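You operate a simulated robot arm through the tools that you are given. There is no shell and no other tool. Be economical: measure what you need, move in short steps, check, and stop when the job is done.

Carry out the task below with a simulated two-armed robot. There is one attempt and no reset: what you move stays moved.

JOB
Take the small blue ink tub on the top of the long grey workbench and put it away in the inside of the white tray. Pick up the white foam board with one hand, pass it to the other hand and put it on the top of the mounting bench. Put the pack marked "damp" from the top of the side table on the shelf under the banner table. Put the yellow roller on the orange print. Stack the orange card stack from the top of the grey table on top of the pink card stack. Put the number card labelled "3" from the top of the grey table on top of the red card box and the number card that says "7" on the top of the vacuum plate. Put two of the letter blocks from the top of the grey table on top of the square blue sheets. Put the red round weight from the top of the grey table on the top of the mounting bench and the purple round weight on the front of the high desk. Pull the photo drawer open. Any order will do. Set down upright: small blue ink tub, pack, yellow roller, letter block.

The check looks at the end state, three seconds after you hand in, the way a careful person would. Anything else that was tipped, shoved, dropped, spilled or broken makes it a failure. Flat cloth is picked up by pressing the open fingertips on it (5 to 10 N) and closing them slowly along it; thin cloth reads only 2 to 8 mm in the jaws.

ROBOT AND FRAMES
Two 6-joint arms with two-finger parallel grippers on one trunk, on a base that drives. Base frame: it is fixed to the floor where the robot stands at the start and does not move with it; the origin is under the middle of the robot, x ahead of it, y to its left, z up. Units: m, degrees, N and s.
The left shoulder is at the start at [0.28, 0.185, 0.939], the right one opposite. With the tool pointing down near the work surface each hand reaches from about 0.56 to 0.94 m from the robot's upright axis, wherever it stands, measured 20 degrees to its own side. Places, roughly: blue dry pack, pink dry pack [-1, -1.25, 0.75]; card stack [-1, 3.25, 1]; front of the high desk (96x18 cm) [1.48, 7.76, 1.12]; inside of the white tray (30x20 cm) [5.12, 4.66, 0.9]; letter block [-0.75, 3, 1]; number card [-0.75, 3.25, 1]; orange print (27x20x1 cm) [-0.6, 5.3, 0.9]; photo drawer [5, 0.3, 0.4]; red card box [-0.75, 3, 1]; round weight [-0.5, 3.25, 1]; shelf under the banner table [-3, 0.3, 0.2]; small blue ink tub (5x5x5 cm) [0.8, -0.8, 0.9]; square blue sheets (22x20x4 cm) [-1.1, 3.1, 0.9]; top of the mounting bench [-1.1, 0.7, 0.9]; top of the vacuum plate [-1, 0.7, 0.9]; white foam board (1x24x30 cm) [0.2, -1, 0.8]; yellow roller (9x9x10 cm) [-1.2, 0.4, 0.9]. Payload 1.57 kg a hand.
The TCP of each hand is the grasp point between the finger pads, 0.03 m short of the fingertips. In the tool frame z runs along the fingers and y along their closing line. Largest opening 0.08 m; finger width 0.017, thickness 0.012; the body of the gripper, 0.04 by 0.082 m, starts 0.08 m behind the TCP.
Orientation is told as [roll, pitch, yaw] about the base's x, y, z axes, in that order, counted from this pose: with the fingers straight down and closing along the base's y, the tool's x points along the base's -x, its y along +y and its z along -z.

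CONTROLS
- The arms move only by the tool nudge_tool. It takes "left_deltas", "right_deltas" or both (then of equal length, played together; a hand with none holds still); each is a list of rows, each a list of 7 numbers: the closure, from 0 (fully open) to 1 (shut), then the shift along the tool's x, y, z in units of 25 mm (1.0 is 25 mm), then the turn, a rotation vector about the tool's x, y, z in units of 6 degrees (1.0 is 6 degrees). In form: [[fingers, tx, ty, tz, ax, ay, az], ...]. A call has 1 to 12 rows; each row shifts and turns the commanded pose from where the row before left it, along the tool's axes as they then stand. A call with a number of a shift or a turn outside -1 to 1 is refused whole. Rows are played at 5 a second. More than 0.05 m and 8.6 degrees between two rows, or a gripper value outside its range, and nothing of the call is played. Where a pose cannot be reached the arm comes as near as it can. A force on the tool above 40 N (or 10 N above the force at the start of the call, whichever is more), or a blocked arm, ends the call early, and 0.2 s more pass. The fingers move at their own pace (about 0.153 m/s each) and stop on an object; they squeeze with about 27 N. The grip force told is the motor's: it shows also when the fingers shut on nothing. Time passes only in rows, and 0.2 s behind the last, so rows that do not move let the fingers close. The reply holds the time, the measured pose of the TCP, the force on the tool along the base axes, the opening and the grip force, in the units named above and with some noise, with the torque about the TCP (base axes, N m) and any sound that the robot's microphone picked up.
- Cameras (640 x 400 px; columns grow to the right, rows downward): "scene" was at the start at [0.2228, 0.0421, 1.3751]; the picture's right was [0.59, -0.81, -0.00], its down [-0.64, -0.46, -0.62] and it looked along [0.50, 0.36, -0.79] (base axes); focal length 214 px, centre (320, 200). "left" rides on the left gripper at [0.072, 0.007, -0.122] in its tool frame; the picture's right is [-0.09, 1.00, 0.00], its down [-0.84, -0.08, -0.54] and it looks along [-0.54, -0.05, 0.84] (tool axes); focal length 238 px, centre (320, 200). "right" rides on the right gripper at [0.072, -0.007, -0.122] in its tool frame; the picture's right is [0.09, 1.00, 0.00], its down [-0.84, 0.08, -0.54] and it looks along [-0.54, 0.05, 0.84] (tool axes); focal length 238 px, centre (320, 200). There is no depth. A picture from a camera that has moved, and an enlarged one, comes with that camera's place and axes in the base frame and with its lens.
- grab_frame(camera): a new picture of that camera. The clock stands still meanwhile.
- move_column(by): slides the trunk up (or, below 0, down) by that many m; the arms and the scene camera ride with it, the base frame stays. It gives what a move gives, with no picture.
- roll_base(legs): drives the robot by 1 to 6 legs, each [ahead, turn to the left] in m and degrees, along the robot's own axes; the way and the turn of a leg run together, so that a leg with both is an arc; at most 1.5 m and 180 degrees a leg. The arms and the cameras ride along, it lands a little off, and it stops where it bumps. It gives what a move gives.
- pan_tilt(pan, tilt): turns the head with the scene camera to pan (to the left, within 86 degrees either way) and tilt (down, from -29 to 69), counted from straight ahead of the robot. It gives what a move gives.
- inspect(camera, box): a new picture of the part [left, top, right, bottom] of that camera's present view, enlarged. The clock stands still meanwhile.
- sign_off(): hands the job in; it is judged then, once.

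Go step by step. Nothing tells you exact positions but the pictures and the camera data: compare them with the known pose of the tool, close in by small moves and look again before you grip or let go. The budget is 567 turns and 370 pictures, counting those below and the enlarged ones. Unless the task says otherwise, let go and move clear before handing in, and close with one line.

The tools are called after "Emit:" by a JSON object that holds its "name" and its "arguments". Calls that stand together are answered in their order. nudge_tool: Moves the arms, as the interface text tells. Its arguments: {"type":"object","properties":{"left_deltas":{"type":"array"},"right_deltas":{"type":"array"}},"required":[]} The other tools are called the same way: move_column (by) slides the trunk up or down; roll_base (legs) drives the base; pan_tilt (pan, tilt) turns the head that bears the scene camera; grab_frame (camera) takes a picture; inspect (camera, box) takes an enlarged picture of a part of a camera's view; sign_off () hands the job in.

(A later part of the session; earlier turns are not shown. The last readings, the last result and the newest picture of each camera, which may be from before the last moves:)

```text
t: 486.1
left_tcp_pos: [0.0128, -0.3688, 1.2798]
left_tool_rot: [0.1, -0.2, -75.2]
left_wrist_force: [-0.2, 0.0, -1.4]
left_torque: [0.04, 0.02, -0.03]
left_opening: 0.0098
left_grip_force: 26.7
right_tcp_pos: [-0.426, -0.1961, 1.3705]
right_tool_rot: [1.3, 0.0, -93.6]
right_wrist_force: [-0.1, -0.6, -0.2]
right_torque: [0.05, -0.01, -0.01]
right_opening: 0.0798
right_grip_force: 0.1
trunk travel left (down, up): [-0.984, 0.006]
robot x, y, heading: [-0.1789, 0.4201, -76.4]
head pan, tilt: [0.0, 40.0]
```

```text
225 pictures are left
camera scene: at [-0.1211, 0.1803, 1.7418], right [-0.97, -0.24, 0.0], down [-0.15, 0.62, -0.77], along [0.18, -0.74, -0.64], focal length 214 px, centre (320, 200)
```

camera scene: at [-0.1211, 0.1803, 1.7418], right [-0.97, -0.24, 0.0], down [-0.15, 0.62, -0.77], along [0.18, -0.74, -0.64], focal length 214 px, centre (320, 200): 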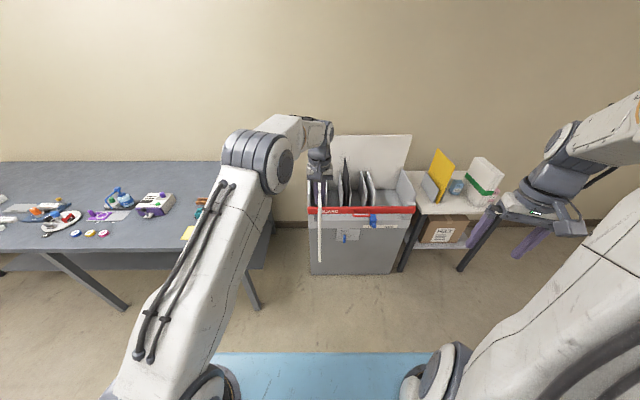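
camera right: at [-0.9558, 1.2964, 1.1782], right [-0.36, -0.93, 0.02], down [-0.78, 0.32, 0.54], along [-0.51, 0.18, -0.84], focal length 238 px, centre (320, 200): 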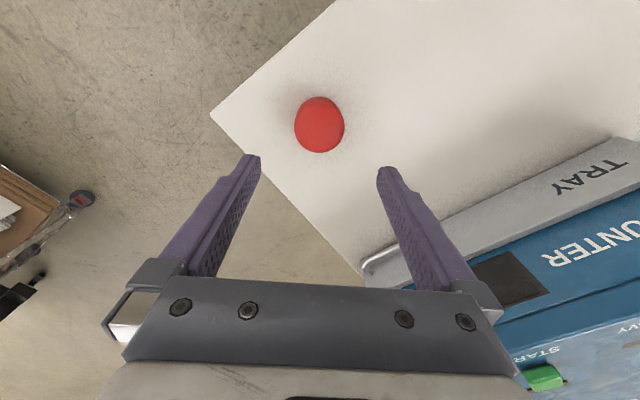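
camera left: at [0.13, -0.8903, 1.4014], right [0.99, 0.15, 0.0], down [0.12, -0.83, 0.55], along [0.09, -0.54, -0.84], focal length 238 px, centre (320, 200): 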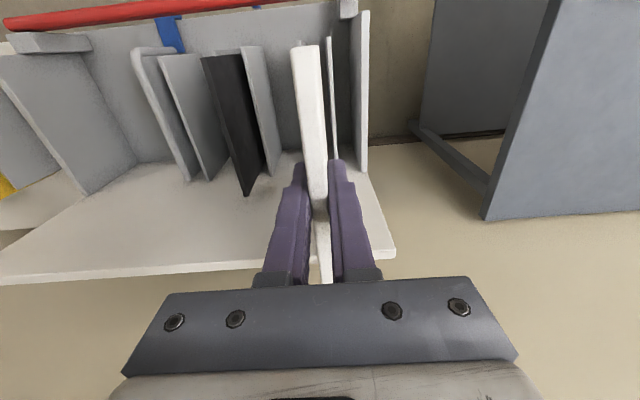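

Now rotate both hands so the board faces me edge-to-side: left hand turns +90°, right hand turns to mirror it.

Emit:
{"name": "nudge_tool", "arguments": {"left_deltas": [[1, 0, 0, 0, 0, 0, 1], [1, 0, 0, 0, 0, 0, 1], [1, 0, 0, 0, 0, 0, 1], [1, 0, 0, 0, 0, 0, 1], [1, 0, 0, 0, 0, 0, 1], [1, 0, 0, 0, 0, 0, 1], [1, 0, 0, 0, 0, 0, 1], [1, 0, 0, 0, 0, 0, 1], [1, 0, 0, 0, 0, 0, 1], [1, 0, 0, 0, 0, 0, 1], [1, 0, 0, 0, 0, 0, 1], [1, 0, 0, 0, 0, 0, 1]], "right_deltas": [[0, 0, 0, 0, 0, 0, -1], [0, 0, 0, 0, 0, 0, -1], [0, 0, 0, 0, 0, 0, -1], [0, 0, 0, 0, 0, 0, -1], [0, 0, 0, 0, 0, 0, -1], [0, 0, 0, 0, 0, 0, -1], [0, 0, 0, 0, 0, 0, -1], [0, 0, 0, 0, 0, 0, -1], [0, 0, 0, 0, 0, 0, -1], [0, 0, 0, 0, 0, 0, -1], [0, 0, 0, 0, 0, 0, -1], [0, 0, 0, 0, 0, 0, -1]]}}

Emit:
{"name": "nudge_tool", "arguments": {"left_deltas": [[1, 0, 0, 0, 0, 0, 1], [1, 0, 0, 0, 0, 0, 1], [1, 0, 0, 0, 0, 0, 1], [1, 0, -0.8, 0, 0, 0, 0], [1, 0, -0.8, 0, 0, 0, 0], [1, 0, -0.8, 0, 0, 0, 0]], "right_deltas": [[0, 0, 0, 0, 0, 0, -1], [0, 0, 0, 0, 0, 0, -1], [0, 0, 0, 0, 0, 0, -1], [0, 0, 0, 0, 0, 0, -1], [0, 0, 0, 0, 0, 0, -1], [0, 0, 0, 0, 0, 0, -0.8]]}}

Emit:
{"name": "grab_frame", "arguments": {"camera": "scene"}}

```text
t: 488.8
left_tcp_pos: [0.0124, -0.369, 1.2782]
left_tool_rot: [0.3, 0.1, -147.4]
left_wrist_force: [-0.5, -0.2, -1.9]
left_torque: [0.02, -0.06, -0.01]
left_opening: 0.0097
left_grip_force: 26.9
right_tcp_pos: [-0.4264, -0.1946, 1.37]
right_tool_rot: [0.5, -1.3, -21.5]
right_wrist_force: [0.0, -0.6, 0.7]
right_torque: [0.0, -0.01, 0.02]
right_opening: 0.0801
right_grip_force: 0.1
trunk travel left (down, up): [-0.984, 0.006]
robot x, y, heading: [-0.1829, 0.4232, -76.2]
head pan, tilt: [0.0, 40.0]
```

```text
t: 490.1
left_tcp_pos: [-0.0036, -0.3117, 1.2794]
left_tool_rot: [0.2, 0.2, -165.3]
left_wrist_force: [-0.1, -1.2, -1.6]
left_torque: [0.0, -0.07, 0.03]
left_opening: 0.0097
left_grip_force: 26.6
right_tcp_pos: [-0.4259, -0.1968, 1.3707]
right_tool_rot: [-0.3, -1.4, 13.3]
right_wrist_force: [0.0, -0.8, -0.8]
right_torque: [0.01, 0.0, -0.02]
right_opening: 0.0799
right_grip_force: 0.0
trunk travel left (down, up): [-0.984, 0.006]
robot x, y, heading: [-0.181, 0.4179, -76.3]
head pan, tilt: [0.0, 40.0]
```

```text
224 pictures are left
camera scene: at [-0.1212, 0.1802, 1.7417], right [-0.97, -0.24, 0.0], down [-0.15, 0.62, -0.77], along [0.18, -0.74, -0.64], focal length 214 px, centre (320, 200)
```

scene: 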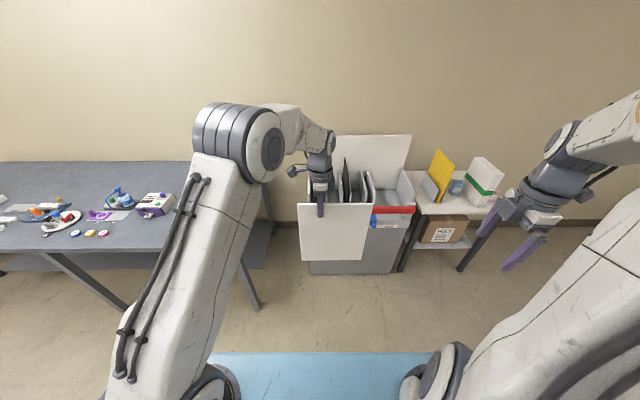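

Board is presented; move the right hand above its right part of the top edge.

Emit:
{"name": "nudge_tool", "arguments": {"right_deltas": [[0, -0.9, -0.705, 0, 0, 0, 0], [0, -0.9, -0.705, 0, 0, 0, 0], [0, -0.9, -0.705, 0, 0, 0, 0], [0, -0.9, -0.705, 0, 0, 0, 0], [0, -0.9, -0.705, 0, 0, 0, 0], [0, -0.9, -0.705, 0, 0, 0, 0], [0, -0.9, -0.705, 0, 0, 0, 0], [0, -0.9, -0.705, 0, 0, 0, 0], [0, -0.9, -0.705, 0, 0, 0, 0], [0, -0.9, -0.705, 0, 0, 0, 0], [0, -0.9, -0.705, 0, 0, 0, 0], [0, -0.9, -0.705, 0, 0, 0, 0]]}}

Emit:
{"name": "grab_frame", "arguments": {"camera": "right"}}

Emit:
{"name": "grab_frame", "arguments": {"camera": "scene"}}

```text
t: 492.8
left_tcp_pos: [-0.0026, -0.3122, 1.2796]
left_tool_rot: [0.2, 0.1, -165.3]
left_wrist_force: [-0.1, 0.3, -1.6]
left_torque: [0.04, -0.05, 0.0]
left_opening: 0.0095
left_grip_force: 27.0
right_tcp_pos: [-0.1147, -0.3393, 1.3774]
right_tool_rot: [-0.3, -1.3, 13.2]
right_wrist_force: [-0.9, -0.1, -0.3]
right_torque: [0.02, -0.01, 0.02]
right_opening: 0.08
right_grip_force: 0.1
trunk travel left (down, up): [-0.984, 0.006]
robot x, y, heading: [-0.1812, 0.4201, -76.1]
head pan, tilt: [0.0, 40.0]
```

```text
223 pictures are left
camera right: at [-0.1874, -0.3621, 1.4968], right [-0.32, 0.95, -0.01], down [0.78, 0.27, 0.56], along [0.53, 0.17, -0.83], focal length 238 px, centre (320, 200)
```

right: 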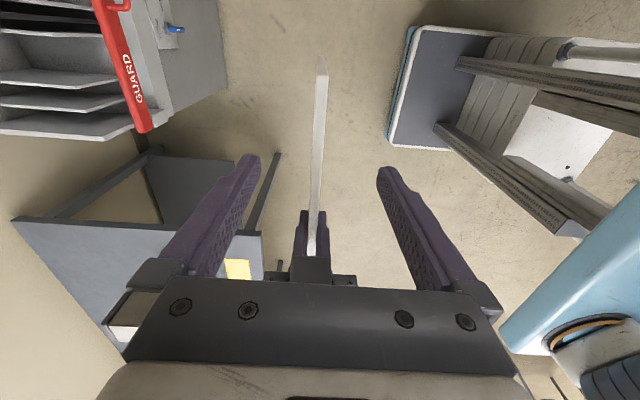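

```text
222 pictures are left
camera scene: at [-0.121, 0.1802, 1.7417], right [-0.97, -0.24, 0.0], down [-0.15, 0.62, -0.77], along [0.18, -0.74, -0.64], focal length 214 px, centre (320, 200)
```

scene: 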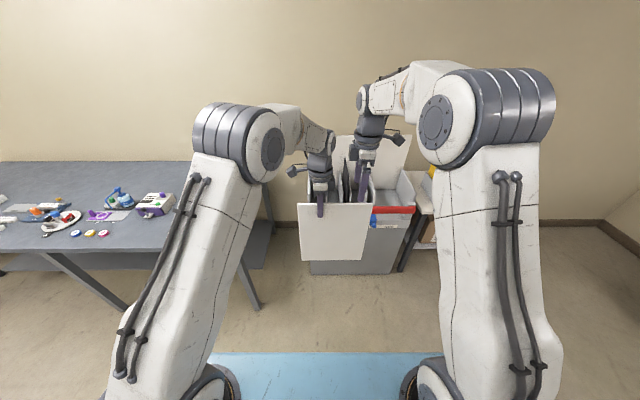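

The board edge lies centrally between the right fingers. Descend and grip.

Emit:
{"name": "nudge_tool", "arguments": {"right_deltas": [[0, 0, -0.1, 1, 0, 0, 0], [0, 0, 0, 1, 0, 0, 0], [0, 0, 0, 1, 0, 0, 0], [0, 0, 0, 0.8, 0, 0, 0]]}}

Emit:
{"name": "grab_frame", "arguments": {"camera": "right"}}

```text
t: 493.8
left_tcp_pos: [-0.0034, -0.3124, 1.2793]
left_tool_rot: [0.2, 0.2, -165.3]
left_wrist_force: [-0.8, -0.2, -0.8]
left_torque: [-0.01, -0.02, 0.0]
left_opening: 0.0093
left_grip_force: 26.9
right_tcp_pos: [-0.1138, -0.3421, 1.2827]
right_tool_rot: [-0.4, -1.3, 13.2]
right_wrist_force: [0.4, 0.4, -1.0]
right_torque: [0.03, -0.01, 0.01]
right_opening: 0.0799
right_grip_force: 0.0
trunk travel left (down, up): [-0.984, 0.006]
robot x, y, heading: [-0.1792, 0.4226, -76.5]
head pan, tilt: [0.0, 40.0]
```

```text
221 pictures are left
camera right: at [-0.186, -0.3647, 1.4023], right [-0.32, 0.95, -0.01], down [0.78, 0.27, 0.56], along [0.53, 0.17, -0.83], focal length 238 px, centre (320, 200)
```

right: 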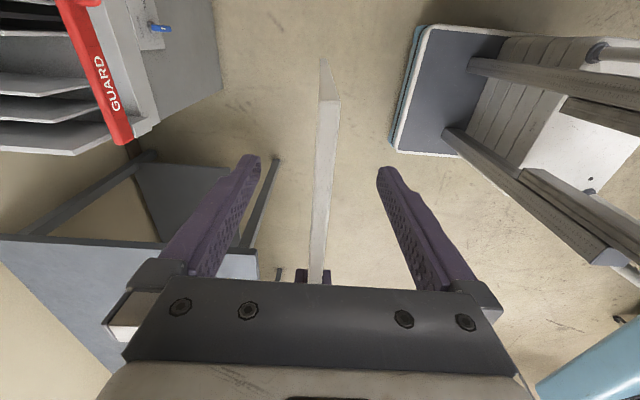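

Emit:
{"name": "nudge_tool", "arguments": {"right_deltas": [[0.6, 0, 0, 0, 0, 0, 0], [1, 0, 0, 0, 0, 0, 0], [1, 0, 0, 0, 0, 0, 0], [1, 0, 0, 0, 0, 0, 0], [1, 0, 0, 0, 0, 0, 0]]}}

```text
t: 494.9
left_tcp_pos: [-0.0021, -0.3134, 1.2795]
left_tool_rot: [0.4, 0.2, -165.3]
left_wrist_force: [-0.3, -5.3, -3.0]
left_torque: [0.04, -0.25, 0.05]
left_opening: 0.0097
left_grip_force: 27.2
right_tcp_pos: [-0.1137, -0.3397, 1.283]
right_tool_rot: [-0.3, -1.2, 13.1]
right_wrist_force: [-1.2, 4.5, 0.6]
right_torque: [0.03, 0.06, 0.5]
right_opening: 0.0098
right_grip_force: 26.5
trunk travel left (down, up): [-0.984, 0.006]
robot x, y, heading: [-0.1819, 0.4223, -76.1]
head pan, tilt: [0.0, 40.0]
```

Both hold it. Release the left hand and raise it away.

Emit:
{"name": "nudge_tool", "arguments": {"left_deltas": [[0.5, 0, 0, 0, 0, 0, 0], [0.3, 0, 0, 0, 0, 0, 0], [0.3, 0, 0, -0.4, 0, 0, 0], [0.3, 0, 0, -1, 0, 0, 0], [0.3, 0, 0, -1, 0, 0, 0], [0.3, 0.5, 0, -0.6, 0, 0, 0], [0.3, 1, 0, 0, 0, 0, 0], [0.3, 1, 0, 0, 0, 0, 0], [0.3, 1, 0, 0, 0, 0, 0], [0.3, 1, 0, 0, 0, 0, 0]]}}

Emit:
{"name": "grab_frame", "arguments": {"camera": "scene"}}

```text
t: 497.1
left_tcp_pos: [0.1055, -0.2817, 1.3552]
left_tool_rot: [0.2, 0.2, -165.3]
left_wrist_force: [0.4, -0.4, 0.2]
left_torque: [0.01, 0.0, -0.01]
left_opening: 0.0562
left_grip_force: 0.1
right_tcp_pos: [-0.1134, -0.3414, 1.2819]
right_tool_rot: [-0.3, -1.4, 13.2]
right_wrist_force: [0.0, 0.1, -0.4]
right_torque: [-0.07, 0.08, 0.0]
right_opening: 0.0097
right_grip_force: 26.3
trunk travel left (down, up): [-0.984, 0.006]
robot x, y, heading: [-0.1832, 0.4204, -76.4]
head pan, tilt: [0.0, 40.0]
```

```text
220 pictures are left
camera scene: at [-0.121, 0.1803, 1.7417], right [-0.97, -0.24, 0.0], down [-0.15, 0.62, -0.77], along [0.18, -0.74, -0.64], focal length 214 px, centre (320, 200)
```

scene: 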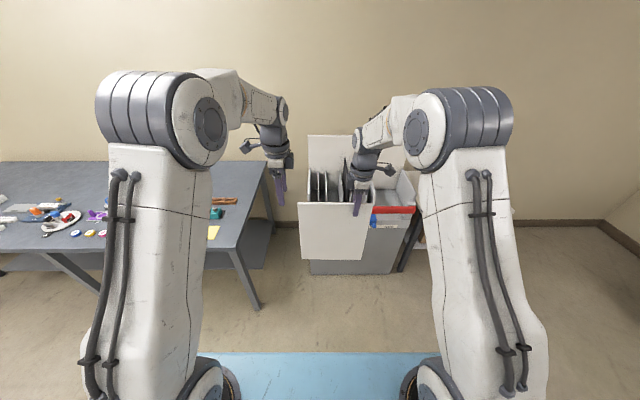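

Handover is done; the right hand holds the board. Drive to a standoff east of the mounting bench.

Emit:
{"name": "roll_base", "arguments": {"legs": [[0, 138], [1.09, 0], [0, 133]]}}

Emit:
{"name": "move_column", "arguments": {"by": -0.15}}

Emit:
{"name": "nudge_tool", "arguments": {"right_deltas": [[1, 0, 0, 0, 1, 0, 0], [1, 0, 0, 0, 1, 0, 0], [1, 0, 0, 0, 1, 0, 0], [1, 0, 0, 0, 1, 0, 0], [1, 0, 0, 0, 1, 0, 0], [1, 0, 0, 0, 1, 0, 0], [1, 0, 0, 0, 1, 0, 0], [1, 0, 0, 0, 1, 0, 0], [1, 0, 0, 0, 1, 0, 0], [1, 0, 0, 0, 1, 0, 0], [1, 0, 0, 0, 1, 0, 0], [1, 0, 0, 0, 1, 0, 0]]}}

Emit:
{"name": "grab_frame", "arguments": {"camera": "scene"}}

```text
t: 513.9
left_tcp_pos: [-0.3973, 1.1511, 1.354]
left_tool_rot: [0.2, 0.2, 102.3]
left_wrist_force: [-0.3, 0.8, 0.0]
left_torque: [-0.01, -0.04, 0.01]
left_opening: 0.056
left_grip_force: 0.1
right_tcp_pos: [-0.4471, 1.3719, 1.2826]
right_tool_rot: [-0.3, -1.3, -79.2]
right_wrist_force: [0.0, 0.3, 0.2]
right_torque: [0.07, 0.02, -0.01]
right_opening: 0.0094
right_grip_force: 27.0
trunk travel left (down, up): [-0.984, 0.006]
robot x, y, heading: [0.3153, 1.4064, -168.5]
head pan, tilt: [0.0, 40.0]
```

```text
t: 515.6
left_tcp_pos: [-0.3969, 1.1508, 1.2042]
left_tool_rot: [0.1, 0.1, 102.2]
left_wrist_force: [0.3, 1.1, 0.1]
left_torque: [0.0, -0.03, -0.02]
left_opening: 0.0562
left_grip_force: 0.1
right_tcp_pos: [-0.4459, 1.3719, 1.1327]
right_tool_rot: [-0.3, -1.3, -79.1]
right_wrist_force: [0.5, -0.1, -0.9]
right_torque: [0.09, 0.03, -0.02]
right_opening: 0.0098
right_grip_force: 26.9
trunk travel left (down, up): [-0.834, 0.156]
robot x, y, heading: [0.3186, 1.4069, -168.5]
head pan, tilt: [0.0, 40.0]
```

```text
t: 518.2
left_tcp_pos: [-0.3969, 1.1511, 1.2041]
left_tool_rot: [0.2, 0.2, 102.3]
left_wrist_force: [1.1, 0.0, -0.5]
left_torque: [-0.02, 0.01, -0.01]
left_opening: 0.0563
left_grip_force: 0.0
right_tcp_pos: [-0.4491, 1.3849, 1.132]
right_tool_rot: [-62.2, 1.4, -81.1]
right_wrist_force: [0.2, -0.3, 1.0]
right_torque: [0.12, -0.15, -0.02]
right_opening: 0.0096
right_grip_force: 27.0
right hand out of reach, approached as far as the arm can: row 6, 7, 8
trunk travel left (down, up): [-0.834, 0.156]
robot x, y, heading: [0.319, 1.4079, -168.6]
head pan, tilt: [0.0, 40.0]
```

```text
219 pictures are left
camera scene: at [0.0791, 1.357, 1.5917], right [-0.2, 0.98, 0.0], down [0.63, 0.13, -0.77], along [-0.75, -0.15, -0.64], focal length 214 px, centre (320, 200)
```

scene: 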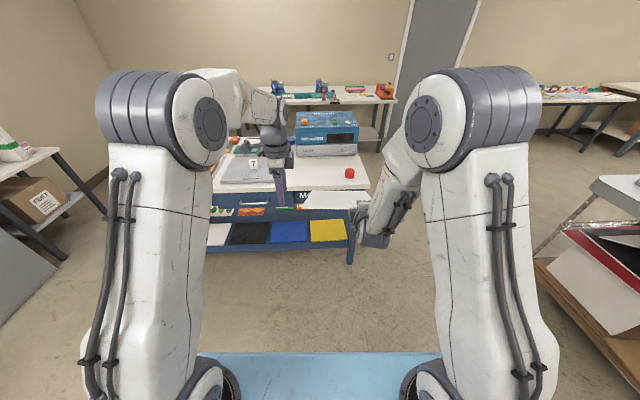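

Emit:
{"name": "nudge_tool", "arguments": {"right_deltas": [[1, 0, 0, 0, 0.8, 0, 0], [1, 0, 0, 0, 0.8, 0, 0], [1, 0, 0, 0.4, 0.8, 0, 0], [1, 0, 0, 0.4, 0.7, 0, 0]]}}

Emit:
{"name": "grab_frame", "arguments": {"camera": "scene"}}

Emit:
{"name": "grab_frame", "arguments": {"camera": "right"}}

```text
t: 519.2
left_tcp_pos: [-0.3975, 1.1517, 1.2053]
left_tool_rot: [0.3, 0.1, 102.3]
left_wrist_force: [0.0, -0.2, 0.0]
left_torque: [-0.03, 0.0, -0.03]
left_opening: 0.0562
left_grip_force: 0.0
right_tcp_pos: [-0.4671, 1.3816, 1.1268]
right_tool_rot: [-80.9, 1.4, -81.1]
right_wrist_force: [-0.2, 1.1, 0.4]
right_torque: [0.12, -0.14, -0.02]
right_opening: 0.0095
right_grip_force: 27.2
trunk travel left (down, up): [-0.834, 0.156]
robot x, y, heading: [0.3188, 1.4065, -168.6]
head pan, tilt: [0.0, 40.0]
```

```text
218 pictures are left
camera scene: at [0.0791, 1.357, 1.5917], right [-0.2, 0.98, 0.0], down [0.63, 0.13, -0.77], along [-0.75, -0.15, -0.64], focal length 214 px, centre (320, 200)
```

scene: 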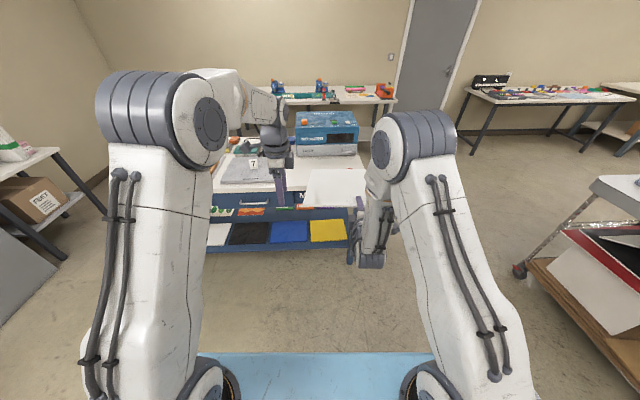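

```text
217 pictures are left
camera right: at [-0.3626, 1.4699, 1.1535], right [0.14, 0.14, -0.98], down [0.67, -0.74, -0.01], along [-0.73, -0.66, -0.2], focal length 238 px, centre (320, 200)
```

right: 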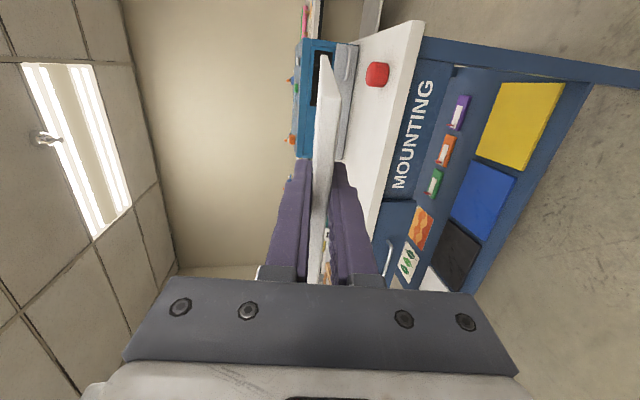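

Board is nearly level. Turn slightly to align with the bench and drive forward until just short of final depth.

Emit:
{"name": "roll_base", "arguments": {"legs": [[0, 6], [0.4, 0]]}}

Emit:
{"name": "nudge_tool", "arguments": {"right_deltas": [[1, 0.8, 0, 0, 0.3, 0, 0], [1, 0.8, 0, 0, 0.3, 0, 0]]}}

Emit:
{"name": "grab_frame", "arguments": {"camera": "scene"}}

Emit:
{"name": "grab_frame", "arguments": {"camera": "right"}}

```text
t: 522.2
left_tcp_pos: [-0.7526, 0.9655, 1.2053]
left_tool_rot: [0.2, 0.2, 107.9]
left_wrist_force: [-0.6, -0.2, 0.2]
left_torque: [0.03, 0.03, 0.02]
left_opening: 0.0562
left_grip_force: 0.1
right_tcp_pos: [-0.848, 1.1869, 1.127]
right_tool_rot: [-80.7, 1.3, -75.6]
right_wrist_force: [-0.2, -0.4, -0.3]
right_torque: [0.11, -0.15, 0.01]
right_opening: 0.0095
right_grip_force: 26.9
trunk travel left (down, up): [-0.834, 0.156]
robot x, y, heading: [-0.066, 1.2855, -163.2]
head pan, tilt: [0.0, 40.0]
```

```text
t: 522.8
left_tcp_pos: [-0.7542, 0.9645, 1.2045]
left_tool_rot: [0.2, 0.2, 107.8]
left_wrist_force: [-0.2, -0.2, -0.4]
left_torque: [0.02, -0.03, 0.05]
left_opening: 0.0558
left_grip_force: 0.1
right_tcp_pos: [-0.8405, 1.1984, 1.128]
right_tool_rot: [-84.5, 1.5, -76.1]
right_wrist_force: [-0.4, 0.3, -0.1]
right_torque: [0.09, -0.15, 0.01]
right_opening: 0.0093
right_grip_force: 27.2
right hand out of reach, approached as far as the arm can: row 1, 2
trunk travel left (down, up): [-0.834, 0.156]
robot x, y, heading: [-0.0667, 1.2905, -163.1]
head pan, tilt: [0.0, 40.0]
```

```text
216 pictures are left
camera scene: at [-0.3005, 1.2156, 1.5917], right [-0.29, 0.96, 0.0], down [0.62, 0.19, -0.77], along [-0.73, -0.22, -0.64], focal length 214 px, centre (320, 200)
```

scene: 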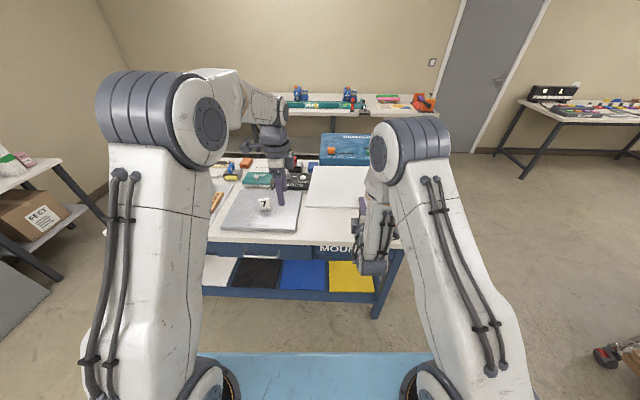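

```text
215 pictures are left
camera right: at [-0.7421, 1.2948, 1.1476], right [0.07, 0.14, -0.99], down [0.73, -0.68, -0.05], along [-0.68, -0.72, -0.15], focal length 238 px, centre (320, 200)
```

right: 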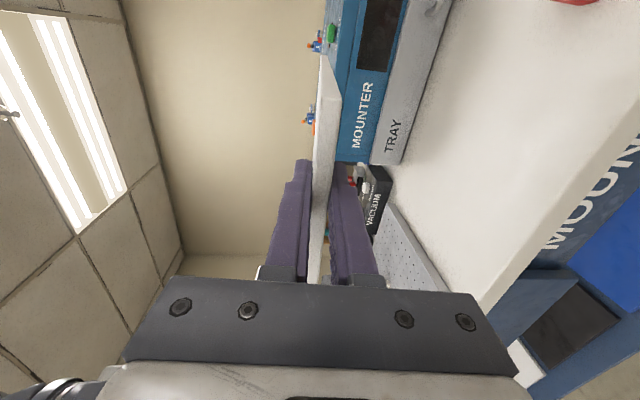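

Lateral alignment is right (7 cm from plate and red weight). Lower the trunk, then drive in the last 7 cm.

Emit:
{"name": "move_column", "arguments": {"by": -0.19}}

Emit:
{"name": "roll_base", "arguments": {"legs": [[0.07, 0]]}}

Emit:
{"name": "grab_frame", "arguments": {"camera": "scene"}}

Emit:
{"name": "grab_frame", "arguments": {"camera": "right"}}

```text
t: 524.9
left_tcp_pos: [-0.7547, 0.9636, 1.0144]
left_tool_rot: [0.3, 0.3, 107.9]
left_wrist_force: [-0.2, -1.1, -0.4]
left_torque: [-0.01, -0.01, -0.02]
left_opening: 0.0561
left_grip_force: 0.1
right_tcp_pos: [-0.8397, 1.1971, 0.9384]
right_tool_rot: [-84.4, 1.5, -76.0]
right_wrist_force: [0.3, 0.2, -0.8]
right_torque: [0.11, -0.16, 0.0]
right_opening: 0.0094
right_grip_force: 26.8
trunk travel left (down, up): [-0.644, 0.346]
robot x, y, heading: [-0.065, 1.2902, -163.5]
head pan, tilt: [0.0, 40.0]
```

```text
t: 525.9
left_tcp_pos: [-0.8216, 0.9419, 1.0146]
left_tool_rot: [0.2, 0.2, 107.8]
left_wrist_force: [0.0, 0.5, 0.1]
left_torque: [0.02, -0.03, 0.0]
left_opening: 0.0561
left_grip_force: 0.0
right_tcp_pos: [-0.9078, 1.1754, 0.9386]
right_tool_rot: [-84.4, 1.6, -76.0]
right_wrist_force: [-0.1, -0.4, -0.1]
right_torque: [0.09, -0.16, -0.01]
right_opening: 0.0096
right_grip_force: 27.1
trunk travel left (down, up): [-0.644, 0.346]
robot x, y, heading: [-0.136, 1.2667, -163.0]
head pan, tilt: [0.0, 40.0]
```

```text
214 pictures are left
camera scene: at [-0.3684, 1.1948, 1.4018], right [-0.29, 0.96, 0.0], down [0.61, 0.19, -0.77], along [-0.73, -0.22, -0.64], focal length 214 px, centre (320, 200)
```

scene: 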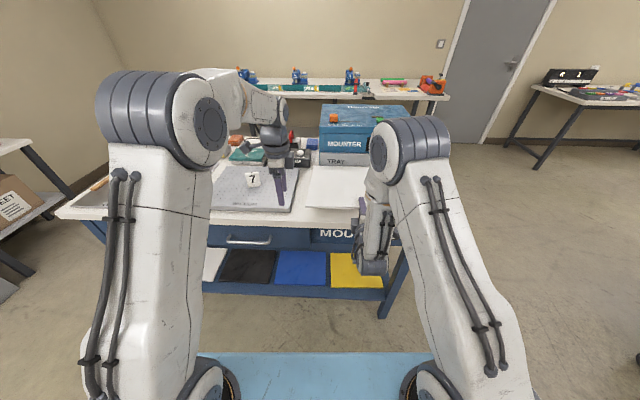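

```text
213 pictures are left
camera right: at [-0.8101, 1.2734, 0.9577], right [0.07, 0.14, -0.99], down [0.73, -0.68, -0.05], along [-0.68, -0.72, -0.15], focal length 238 px, centre (320, 200)
```

right: 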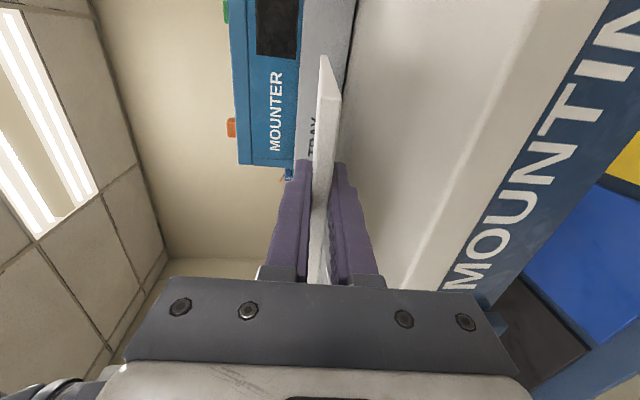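

Emit:
{"name": "move_column", "arguments": {"by": -0.043}}

Emit:
{"name": "nudge_tool", "arguments": {"right_deltas": [[1, 0, 0.2, 0, 0, 0, 0], [1, 0, 0.2, 0, 0, 0, 0]]}}

Emit:
{"name": "grab_frame", "arguments": {"camera": "right"}}

Emit:
{"name": "inspect", "arguments": {"camera": "scene", "box": [240, 110, 420, 270]}}

```text
t: 526.8
left_tcp_pos: [-0.8223, 0.9407, 0.9723]
left_tool_rot: [0.1, 0.2, 107.8]
left_wrist_force: [-0.7, 0.1, 0.3]
left_torque: [0.02, -0.01, -0.04]
left_opening: 0.056
left_grip_force: 0.1
right_tcp_pos: [-0.9096, 1.1749, 0.8957]
right_tool_rot: [-84.4, 1.6, -76.2]
right_wrist_force: [0.6, -1.0, 1.4]
right_torque: [-0.29, 0.24, 0.01]
right_opening: 0.0096
right_grip_force: 26.9
trunk travel left (down, up): [-0.601, 0.389]
robot x, y, heading: [-0.1328, 1.2642, -162.8]
head pan, tilt: [0.0, 40.0]
```

```text
t: 527.4
left_tcp_pos: [-0.822, 0.9431, 0.9726]
left_tool_rot: [0.3, 0.3, 107.9]
left_wrist_force: [-0.4, 0.2, 0.3]
left_torque: [0.01, 0.01, -0.01]
left_opening: 0.0561
left_grip_force: 0.0
right_tcp_pos: [-0.907, 1.1761, 0.8867]
right_tool_rot: [-84.6, 1.5, -76.2]
right_wrist_force: [-1.9, -0.9, 3.1]
right_torque: [-0.64, 1.02, -0.37]
right_opening: 0.0101
right_grip_force: 26.9
trunk travel left (down, up): [-0.601, 0.389]
robot x, y, heading: [-0.1373, 1.2701, -163.1]
head pan, tilt: [0.0, 40.0]
```

```text
212 pictures are left
camera right: at [-0.8088, 1.2735, 0.9052], right [0.06, 0.14, -0.99], down [0.73, -0.68, -0.05], along [-0.68, -0.72, -0.14], focal length 238 px, centre (320, 200)
```

right: 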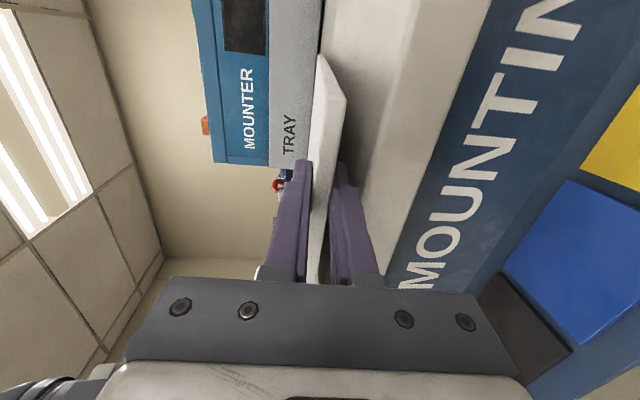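

```text
2.50 times, centred on (330, 190) of scene
camera zoom: at [-0.3686, 1.1948, 1.3588], right [-0.29, 0.96, 0.0], down [0.62, 0.19, -0.77], along [-0.73, -0.22, -0.64], focal length 536 px, centre (295, 225)
```

zoom: 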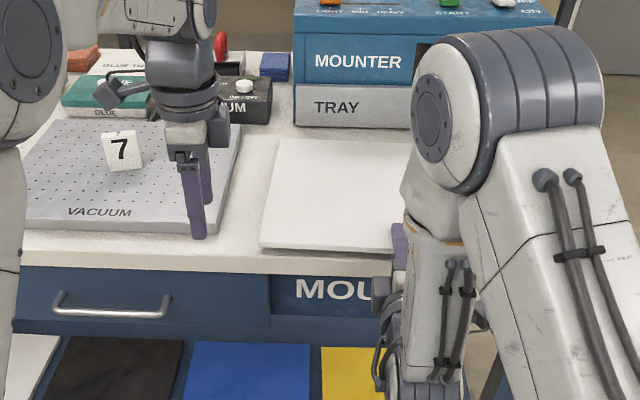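

Far edge rests on the bench. Lower the near side a bit more, open slightly and withdraw backward.

Emit:
{"name": "nudge_tool", "arguments": {"right_deltas": [[1, 0, 0.15, 0, 0.2, 0, 0], [1, 0, 0.12, 0, 0.2, 0, 0], [0.75, 0, 0, 0, 0, 0, 0], [0.7, 0, 0, 0, 0, 0, 0], [0.7, 0, 0, -0.5, 0, 0, 0], [0.7, 0, 0, -0.8, 0, 0, 0], [0.7, 0, 0, -0.8, 0, 0, 0], [0.7, 0, 0, -0.8, 0, 0, 0]]}}

Emit:
{"name": "inspect", "arguments": {"camera": "scene", "box": [240, 110, 420, 270]}}

Emit:
{"name": "grab_frame", "arguments": {"camera": "right"}}

```text
t: 529.2
left_tcp_pos: [-0.8225, 0.9428, 0.9725]
left_tool_rot: [0.2, 0.2, 107.9]
left_wrist_force: [0.2, -0.7, 0.3]
left_torque: [-0.01, 0.0, -0.04]
left_opening: 0.0562
left_grip_force: 0.0
right_tcp_pos: [-0.8504, 1.1838, 0.8714]
right_tool_rot: [-86.7, 1.4, -76.1]
right_wrist_force: [0.0, -0.5, 0.2]
right_torque: [0.01, 0.02, 0.02]
right_opening: 0.0241
right_grip_force: 0.1
right hand out of reach, approached as far as the arm can: row 8
trunk travel left (down, up): [-0.601, 0.389]
robot x, y, heading: [-0.1398, 1.2702, -163.0]
head pan, tilt: [0.0, 40.0]
```

```text
2.50 times, centred on (330, 190) of scene
camera zoom: at [-0.3686, 1.1948, 1.3587], right [-0.29, 0.96, 0.0], down [0.62, 0.19, -0.77], along [-0.73, -0.22, -0.64], focal length 536 px, centre (295, 225)
```

zoom: 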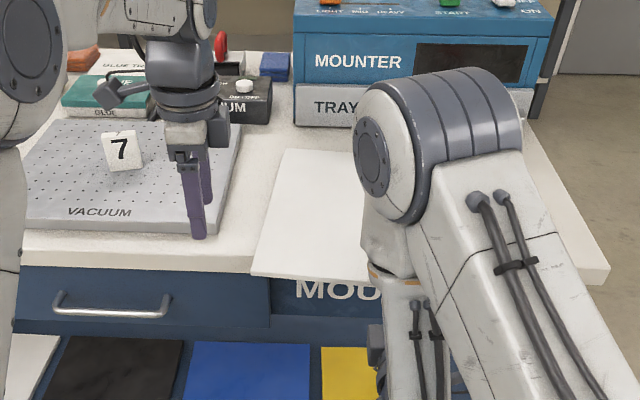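

```text
209 pictures are left
camera right: at [-0.7511, 1.2815, 0.8859], right [0.03, 0.13, -0.99], down [0.73, -0.68, -0.07], along [-0.68, -0.72, -0.11], focal length 238 px, centre (320, 200)
```

right: 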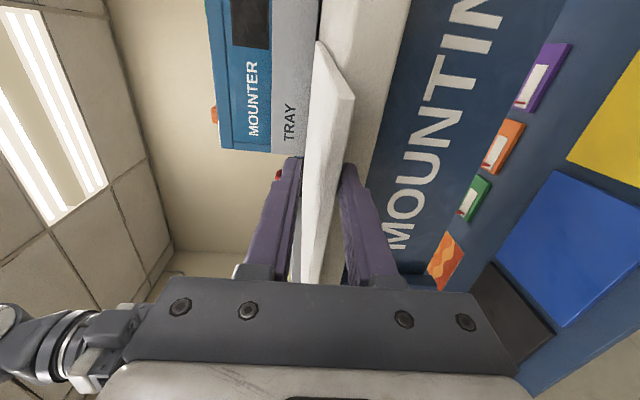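

The board slid back with the finger and now overhangs; my fingertips are just outside the bench edge. Lower so it lies flat, open wider, and back off by driving.

Emit:
{"name": "nudge_tool", "arguments": {"right_deltas": [[0.7, 0, 0.25, 0, 0, 0, 0], [0.7, 0, 0.25, 0, 0, 0, 0], [0.45, 0, 0.1, 0, 0.4, 0, 0], [0.45, 0, 0, 0, 0, 0, 0]]}}

Emit:
{"name": "grab_frame", "arguments": {"camera": "right"}}

```text
t: 530.2
left_tcp_pos: [-0.8196, 0.9434, 0.9718]
left_tool_rot: [0.3, 0.2, 107.8]
left_wrist_force: [-0.3, 0.8, 0.2]
left_torque: [0.0, -0.02, -0.02]
left_opening: 0.0561
left_grip_force: 0.1
right_tcp_pos: [-0.851, 1.1851, 0.8563]
right_tool_rot: [-89.3, 1.5, -76.0]
right_wrist_force: [-0.2, -0.2, 0.4]
right_torque: [0.03, 0.01, 0.01]
right_opening: 0.044
right_grip_force: 0.1
trunk travel left (down, up): [-0.601, 0.389]
robot x, y, heading: [-0.1335, 1.2678, -163.3]
head pan, tilt: [0.0, 40.0]
```

```text
208 pictures are left
camera right: at [-0.7506, 1.2823, 0.8667], right [-0.02, 0.12, -0.99], down [0.73, -0.68, -0.09], along [-0.69, -0.72, -0.08], focal length 238 px, centre (320, 200)
```

right: 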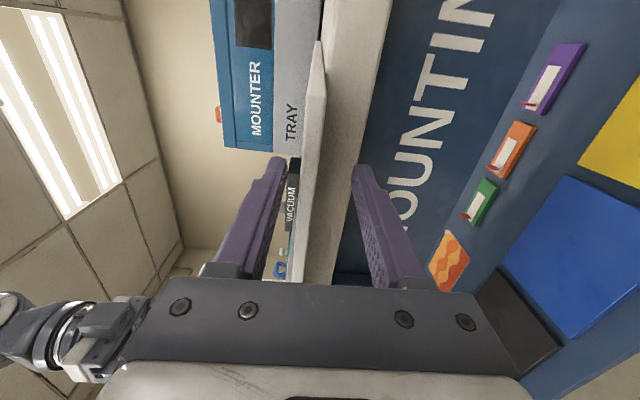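

The board lies flat, free of the fingers. Back off.

Emit:
{"name": "roll_base", "arguments": {"legs": [[-0.12, 0]]}}

Emit:
{"name": "inspect", "arguments": {"camera": "scene", "box": [230, 90, 430, 250]}}

Emit:
{"name": "grab_frame", "arguments": {"camera": "right"}}

```text
t: 531.4
left_tcp_pos: [-0.706, 0.9762, 0.9723]
left_tool_rot: [0.2, 0.2, 108.0]
left_wrist_force: [-0.1, 0.1, 0.0]
left_torque: [-0.05, -0.02, 0.0]
left_opening: 0.0557
left_grip_force: 0.1
right_tcp_pos: [-0.735, 1.2176, 0.8566]
right_tool_rot: [-89.2, 1.5, -76.1]
right_wrist_force: [-0.1, 0.0, 1.0]
right_torque: [0.02, 0.03, 0.0]
right_opening: 0.0442
right_grip_force: 0.1
trunk travel left (down, up): [-0.601, 0.389]
robot x, y, heading: [-0.0208, 1.3039, -163.3]
head pan, tilt: [0.0, 40.0]
```

```text
2.50 times, centred on (330, 170) of scene
camera zoom: at [-0.2532, 1.2296, 1.3587], right [-0.29, 0.96, 0.0], down [0.62, 0.19, -0.77], along [-0.73, -0.22, -0.64], focal length 536 px, centre (295, 275)
```

zoom: 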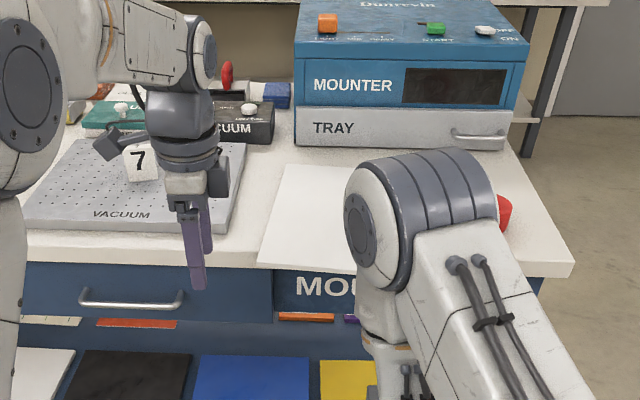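

```text
206 pictures are left
camera right: at [-0.635, 1.3169, 0.8666], right [-0.01, 0.12, -0.99], down [0.73, -0.68, -0.09], along [-0.68, -0.72, -0.08], focal length 238 px, centre (320, 200)
```

right: 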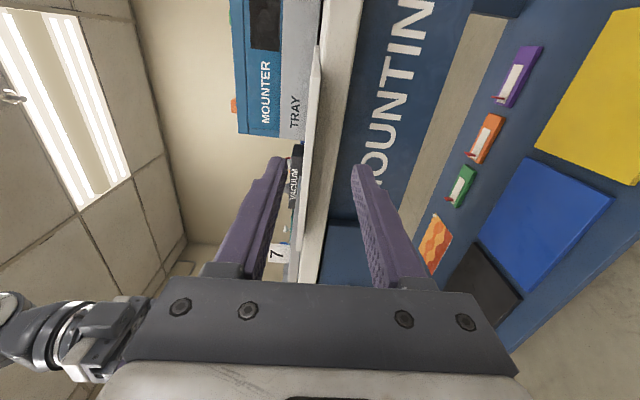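

Push the board in a few centimetres with the closed fingers, centred on its edge.

Emit:
{"name": "nudge_tool", "arguments": {"right_deltas": [[1, -0.85, -0.1, 0, 0, 0, 0], [1, -0.85, -0.1, 0, 0, 0, 0], [1, -0.85, 0, 0, 0, 0, 0], [1, 0, 0, 0, 0, 0, 0]]}}

Emit:
{"name": "grab_frame", "arguments": {"camera": "right"}}

Emit:
{"name": "grab_frame", "arguments": {"camera": "scene"}}

```text
t: 532.4
left_tcp_pos: [-0.707, 0.9772, 0.972]
left_tool_rot: [0.2, 0.2, 107.9]
left_wrist_force: [-0.3, 0.6, 0.2]
left_torque: [-0.03, 0.0, -0.04]
left_opening: 0.0558
left_grip_force: 0.1
right_tcp_pos: [-0.7185, 1.156, 0.8593]
right_tool_rot: [-89.2, 1.6, -75.9]
right_wrist_force: [0.6, -0.4, 0.0]
right_torque: [0.05, -0.02, 0.02]
right_opening: 0.0
right_grip_force: 21.6
trunk travel left (down, up): [-0.601, 0.389]
robot x, y, heading: [-0.0171, 1.3025, -163.2]
head pan, tilt: [0.0, 40.0]
```

```text
205 pictures are left
camera right: at [-0.6188, 1.2541, 0.8693], right [-0.01, 0.12, -0.99], down [0.73, -0.68, -0.09], along [-0.68, -0.72, -0.08], focal length 238 px, centre (320, 200)
```

right: 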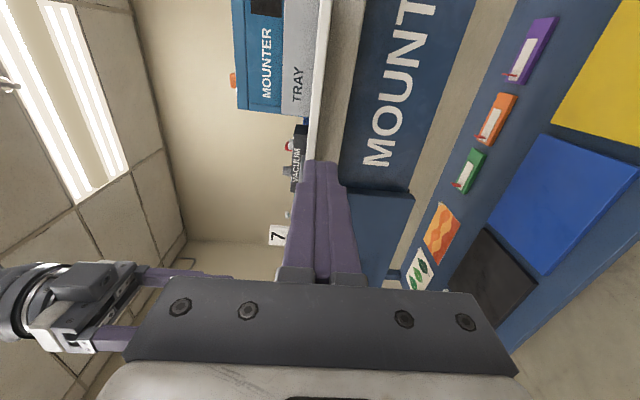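

```text
204 pictures are left
camera scene: at [-0.2529, 1.2296, 1.3587], right [-0.29, 0.96, 0.0], down [0.61, 0.19, -0.77], along [-0.73, -0.22, -0.64], focal length 214 px, centre (320, 200)
```

scene: 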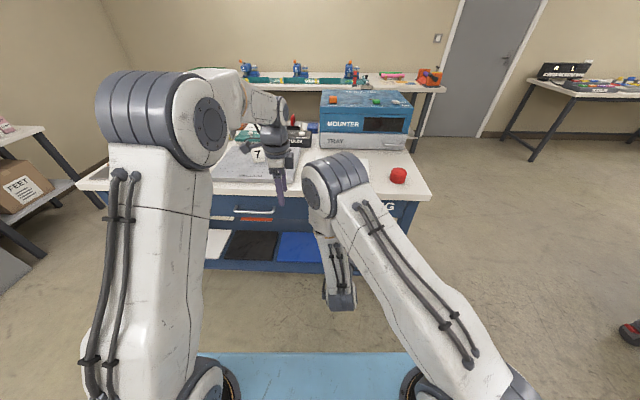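

Emit:
{"name": "nudge_tool", "arguments": {"left_deltas": [[0.3, 0, 0, -1, 0, 0, 0], [0.3, 0, 0, -1, 0, 0, 0], [0.3, 0, 0, -1, 0, 0, 0], [0.3, 0, 0, -1, 0, 0, 0]]}}

Emit:
{"name": "roll_base", "arguments": {"legs": [[0.115, 0]]}}

Emit:
{"name": "grab_frame", "arguments": {"camera": "right"}}

Emit:
{"name": "inspect", "arguments": {"camera": "scene", "box": [230, 90, 430, 250]}}

```text
t: 533.4
left_tcp_pos: [-0.7035, 0.9775, 1.0721]
left_tool_rot: [0.2, 0.1, 108.1]
left_wrist_force: [0.0, -0.2, -0.1]
left_torque: [-0.02, -0.03, -0.01]
left_opening: 0.0559
left_grip_force: 0.0
right_tcp_pos: [-0.7188, 1.1557, 0.8591]
right_tool_rot: [-89.1, 1.4, -76.0]
right_wrist_force: [0.1, 0.4, 0.1]
right_torque: [0.0, -0.02, 0.02]
right_opening: 0.0003
right_grip_force: 21.3
trunk travel left (down, up): [-0.601, 0.389]
robot x, y, heading: [-0.0227, 1.3017, -163.3]
head pan, tilt: [0.0, 40.0]
```

```text
t: 534.6
left_tcp_pos: [-0.8155, 0.944, 1.0716]
left_tool_rot: [0.2, 0.2, 108.0]
left_wrist_force: [0.1, -0.8, -0.4]
left_torque: [-0.03, 0.01, 0.01]
left_opening: 0.056
left_grip_force: 0.0
right_tcp_pos: [-0.8284, 1.122, 0.8593]
right_tool_rot: [-89.3, 1.6, -76.0]
right_wrist_force: [0.2, -1.0, -0.2]
right_torque: [-0.03, 0.0, -0.02]
right_opening: 0.0001
right_grip_force: 21.6
trunk travel left (down, up): [-0.601, 0.389]
robot x, y, heading: [-0.1303, 1.269, -162.9]
head pan, tilt: [0.0, 40.0]
```

```text
203 pictures are left
camera right: at [-0.7289, 1.221, 0.8694], right [-0.01, 0.12, -0.99], down [0.73, -0.68, -0.09], along [-0.68, -0.72, -0.08], focal length 238 px, centre (320, 200)
```

right: 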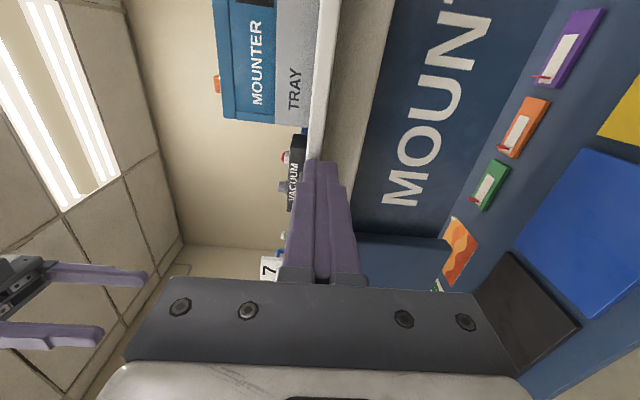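

```text
2.50 times, centred on (330, 170) of scene
camera zoom: at [-0.3629, 1.1962, 1.3588], right [-0.29, 0.96, 0.0], down [0.61, 0.19, -0.77], along [-0.73, -0.22, -0.64], focal length 536 px, centre (295, 275)
```

zoom: 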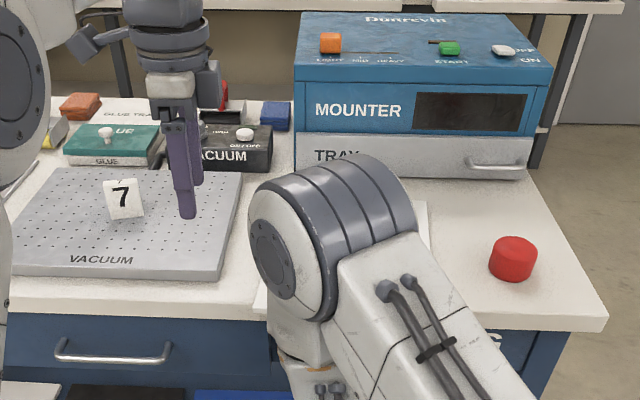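

The board is pushed in to about 2 cm from the edge line. Back off and check.

Emit:
{"name": "roll_base", "arguments": {"legs": [[-0.35, 0]]}}

Emit:
{"name": "grab_frame", "arguments": {"camera": "scene"}}

```text
t: 536.9
left_tcp_pos: [-0.4806, 1.0452, 1.0722]
left_tool_rot: [0.2, 0.2, 108.0]
left_wrist_force: [-0.2, -0.1, 0.0]
left_torque: [0.03, 0.02, 0.0]
left_opening: 0.0557
left_grip_force: 0.0
right_tcp_pos: [-0.4941, 1.224, 0.8596]
right_tool_rot: [-89.2, 1.6, -76.0]
right_wrist_force: [-0.6, 0.8, 0.1]
right_torque: [0.0, 0.04, 0.0]
right_opening: 0.0001
right_grip_force: 21.1
trunk travel left (down, up): [-0.601, 0.389]
robot x, y, heading: [0.2001, 1.3715, -163.0]
head pan, tilt: [0.0, 40.0]
```

```text
201 pictures are left
camera scene: at [-0.0289, 1.2978, 1.3587], right [-0.29, 0.96, 0.0], down [0.61, 0.19, -0.77], along [-0.73, -0.22, -0.64], focal length 214 px, centre (320, 200)
```

scene: 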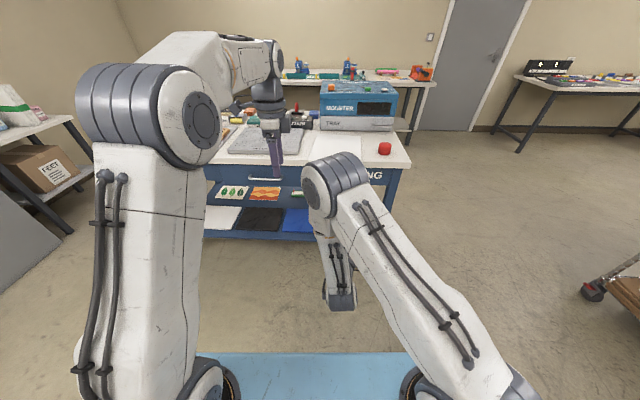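

Restore both hands to their normal downward pose, raising the trunk.

Emit:
{"name": "move_column", "arguments": {"by": 0.25}}

Emit:
{"name": "nudge_tool", "arguments": {"right_deltas": [[0, 0, 0, -0.3, -1, 0, 0], [0, 0, 0, -0.3, -1, 0, 0], [0, 0, 0, -0.3, -1, 0, 0], [0, 0, 0, 0, -1, 0, 0], [0, 0, 0, 0, -1, 0, 0], [0, 0, 0, 0, -1, 0, 0], [0, 0, 0, 0, -1, 0, 0], [0, 0, 0, 0, -1, 0, 0], [0, 0, 0, 0, -1, 0, 0], [0, 0, 0, 0, -1, 0, 0], [0, 0, 0, 0, -1, 0, 0], [0, 0, 0, 0, -1, 0, 0]], "left_deltas": [[0, 0, 0, 0, 0, 0, -1], [0, 0, 0, 0, 0, 0, -1], [0, 0, 0, 0, 0, 0, -1], [0, 0, 0, 0, 0, 0, -1], [0, 0, 0, 0, 0, 0, -1], [0, 0, 0, 0, 0, 0, -1], [0, 0, 0, 0, 0, 0, -1], [0, 0, 0, 0, 0, 0, -1], [0, 0, 0, 0, 0, 0, -1], [0, 0, 0, 0, 0, 0, -1], [0, 0, 0, 0, 0, 0, -1], [0, 0, 0, 0, 0, 0, -1]]}}

Emit:
{"name": "nudge_tool", "arguments": {"right_deltas": [[0, 0, 0, 0, -1, 0, 0], [0, 0, 0, 0, -1, 0, 0], [0, 0, 0, 0, -0.9, 0, 0], [0, 0, 0, 0, 0, 0, 1], [0, 0, 0, 0, 0, 0, 1], [0, 0, 0, 0, 0, 0, 1], [0, 0, 0, 0, 0, 0, 1], [0, 0, 0, 0, 0, 0, 1], [0, 0, 0, 0, 0, 0, 1], [0, 0, 0, 0, 0, 0, 1], [0, 0, 0, 0, 0, 0, 1], [0, 0, 0, 0, 0, 0, 1]], "left_deltas": [[0, 0, 0, 0, 0, 0, -1], [0, 0, 0, 0, 0, 0, -1], [0, 0, 0, 0, 0, 0, -1], [0, 0, 0, 0, 0, 0, 0], [0, 0, 0, 0, 0, 0, 0], [0, 0, 0, 0, 0, 0, 0], [0, 0, 0, 0, 0, 0, 0], [0, 0, 0, 0, 0, 0, 0], [0, 0, 0, 0, 0, 0, 0], [0, 0, 0, 0, 0, 0, 0], [0, 0, 0, 0, 0, 0, 0], [0, 0, 0, 0, 0, 0, 0]]}}

Emit:
{"name": "nudge_tool", "arguments": {"right_deltas": [[0, 0, 0, 0, 0, 0, 1], [0, 0, 0, 0, 0, 0, 1], [0, 0, 0, 0, 0, 0, 1], [0, 0, 0, 0, 0, 0, 1], [0, 0, 0, 0, 0, 0, 1], [0, 0, 0, 0, 0, 0, 1], [0, 0, 0, 0, 0, 0, 1]]}}

Emit:
{"name": "grab_frame", "arguments": {"camera": "scene"}}

```text
t: 539.5
left_tcp_pos: [-0.4815, 1.0449, 1.3218]
left_tool_rot: [0.2, 0.2, 108.1]
left_wrist_force: [1.3, 0.1, -0.1]
left_torque: [-0.02, -0.02, -0.01]
left_opening: 0.0559
left_grip_force: 0.0
right_tcp_pos: [-0.4949, 1.2231, 1.1103]
right_tool_rot: [-89.1, 1.5, -76.1]
right_wrist_force: [-0.5, 0.2, -0.2]
right_torque: [-0.02, 0.0, 0.0]
right_opening: 0.0
right_grip_force: 21.1
trunk travel left (down, up): [-0.851, 0.139]
robot x, y, heading: [0.2055, 1.3731, -162.9]
head pan, tilt: [0.0, 40.0]
```

```text
t: 542.1
left_tcp_pos: [-0.4809, 1.0444, 1.3211]
left_tool_rot: [0.4, -0.1, -179.8]
left_wrist_force: [0.4, 0.5, 0.8]
left_torque: [-0.02, -0.03, -0.01]
left_opening: 0.0799
left_grip_force: 0.0
right_tcp_pos: [-0.473, 1.2291, 1.1133]
right_tool_rot: [-17.3, 1.5, -75.9]
right_wrist_force: [0.0, -0.4, 0.1]
right_torque: [0.02, 0.01, 0.02]
right_opening: 0.08
right_grip_force: 0.0
trunk travel left (down, up): [-0.851, 0.139]
robot x, y, heading: [0.2067, 1.372, -163.2]
head pan, tilt: [0.0, 40.0]
```

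```text
t: 544.7
left_tcp_pos: [-0.4814, 1.0452, 1.321]
left_tool_rot: [0.2, -0.2, -162.0]
left_wrist_force: [0.0, -1.1, 0.2]
left_torque: [0.01, 0.0, 0.04]
left_opening: 0.0798
left_grip_force: 0.1
right_tcp_pos: [-0.4721, 1.2287, 1.1114]
right_tool_rot: [-1.0, 1.0, -130.1]
right_wrist_force: [0.0, 0.0, -1.0]
right_torque: [0.0, -0.01, 0.02]
right_opening: 0.0797
right_grip_force: 0.1
trunk travel left (down, up): [-0.851, 0.139]
robot x, y, heading: [0.2015, 1.3696, -162.8]
head pan, tilt: [0.0, 40.0]
```

```text
t: 546.3
left_tcp_pos: [-0.4809, 1.0458, 1.3212]
left_tool_rot: [0.1, -0.3, -162.0]
left_wrist_force: [-0.1, 0.7, 0.7]
left_torque: [-0.01, 0.01, -0.03]
left_opening: 0.0798
left_grip_force: 0.1
right_tcp_pos: [-0.4718, 1.2279, 1.1119]
right_tool_rot: [-1.4, 0.1, -172.1]
right_wrist_force: [0.3, -0.2, 0.8]
right_torque: [-0.02, 0.01, 0.0]
right_opening: 0.0797
right_grip_force: 0.2
trunk travel left (down, up): [-0.851, 0.139]
robot x, y, heading: [0.2027, 1.3704, -163.0]
head pan, tilt: [0.0, 40.0]
```

```text
200 pictures are left
camera scene: at [-0.0288, 1.2978, 1.6087], right [-0.29, 0.96, 0.0], down [0.61, 0.19, -0.77], along [-0.73, -0.22, -0.64], focal length 214 px, centre (320, 200)
```

scene: 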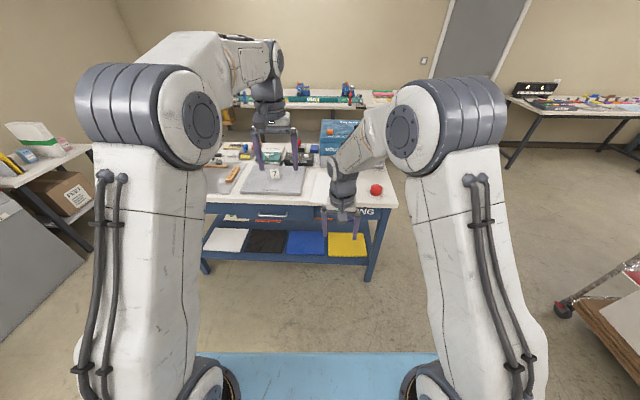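

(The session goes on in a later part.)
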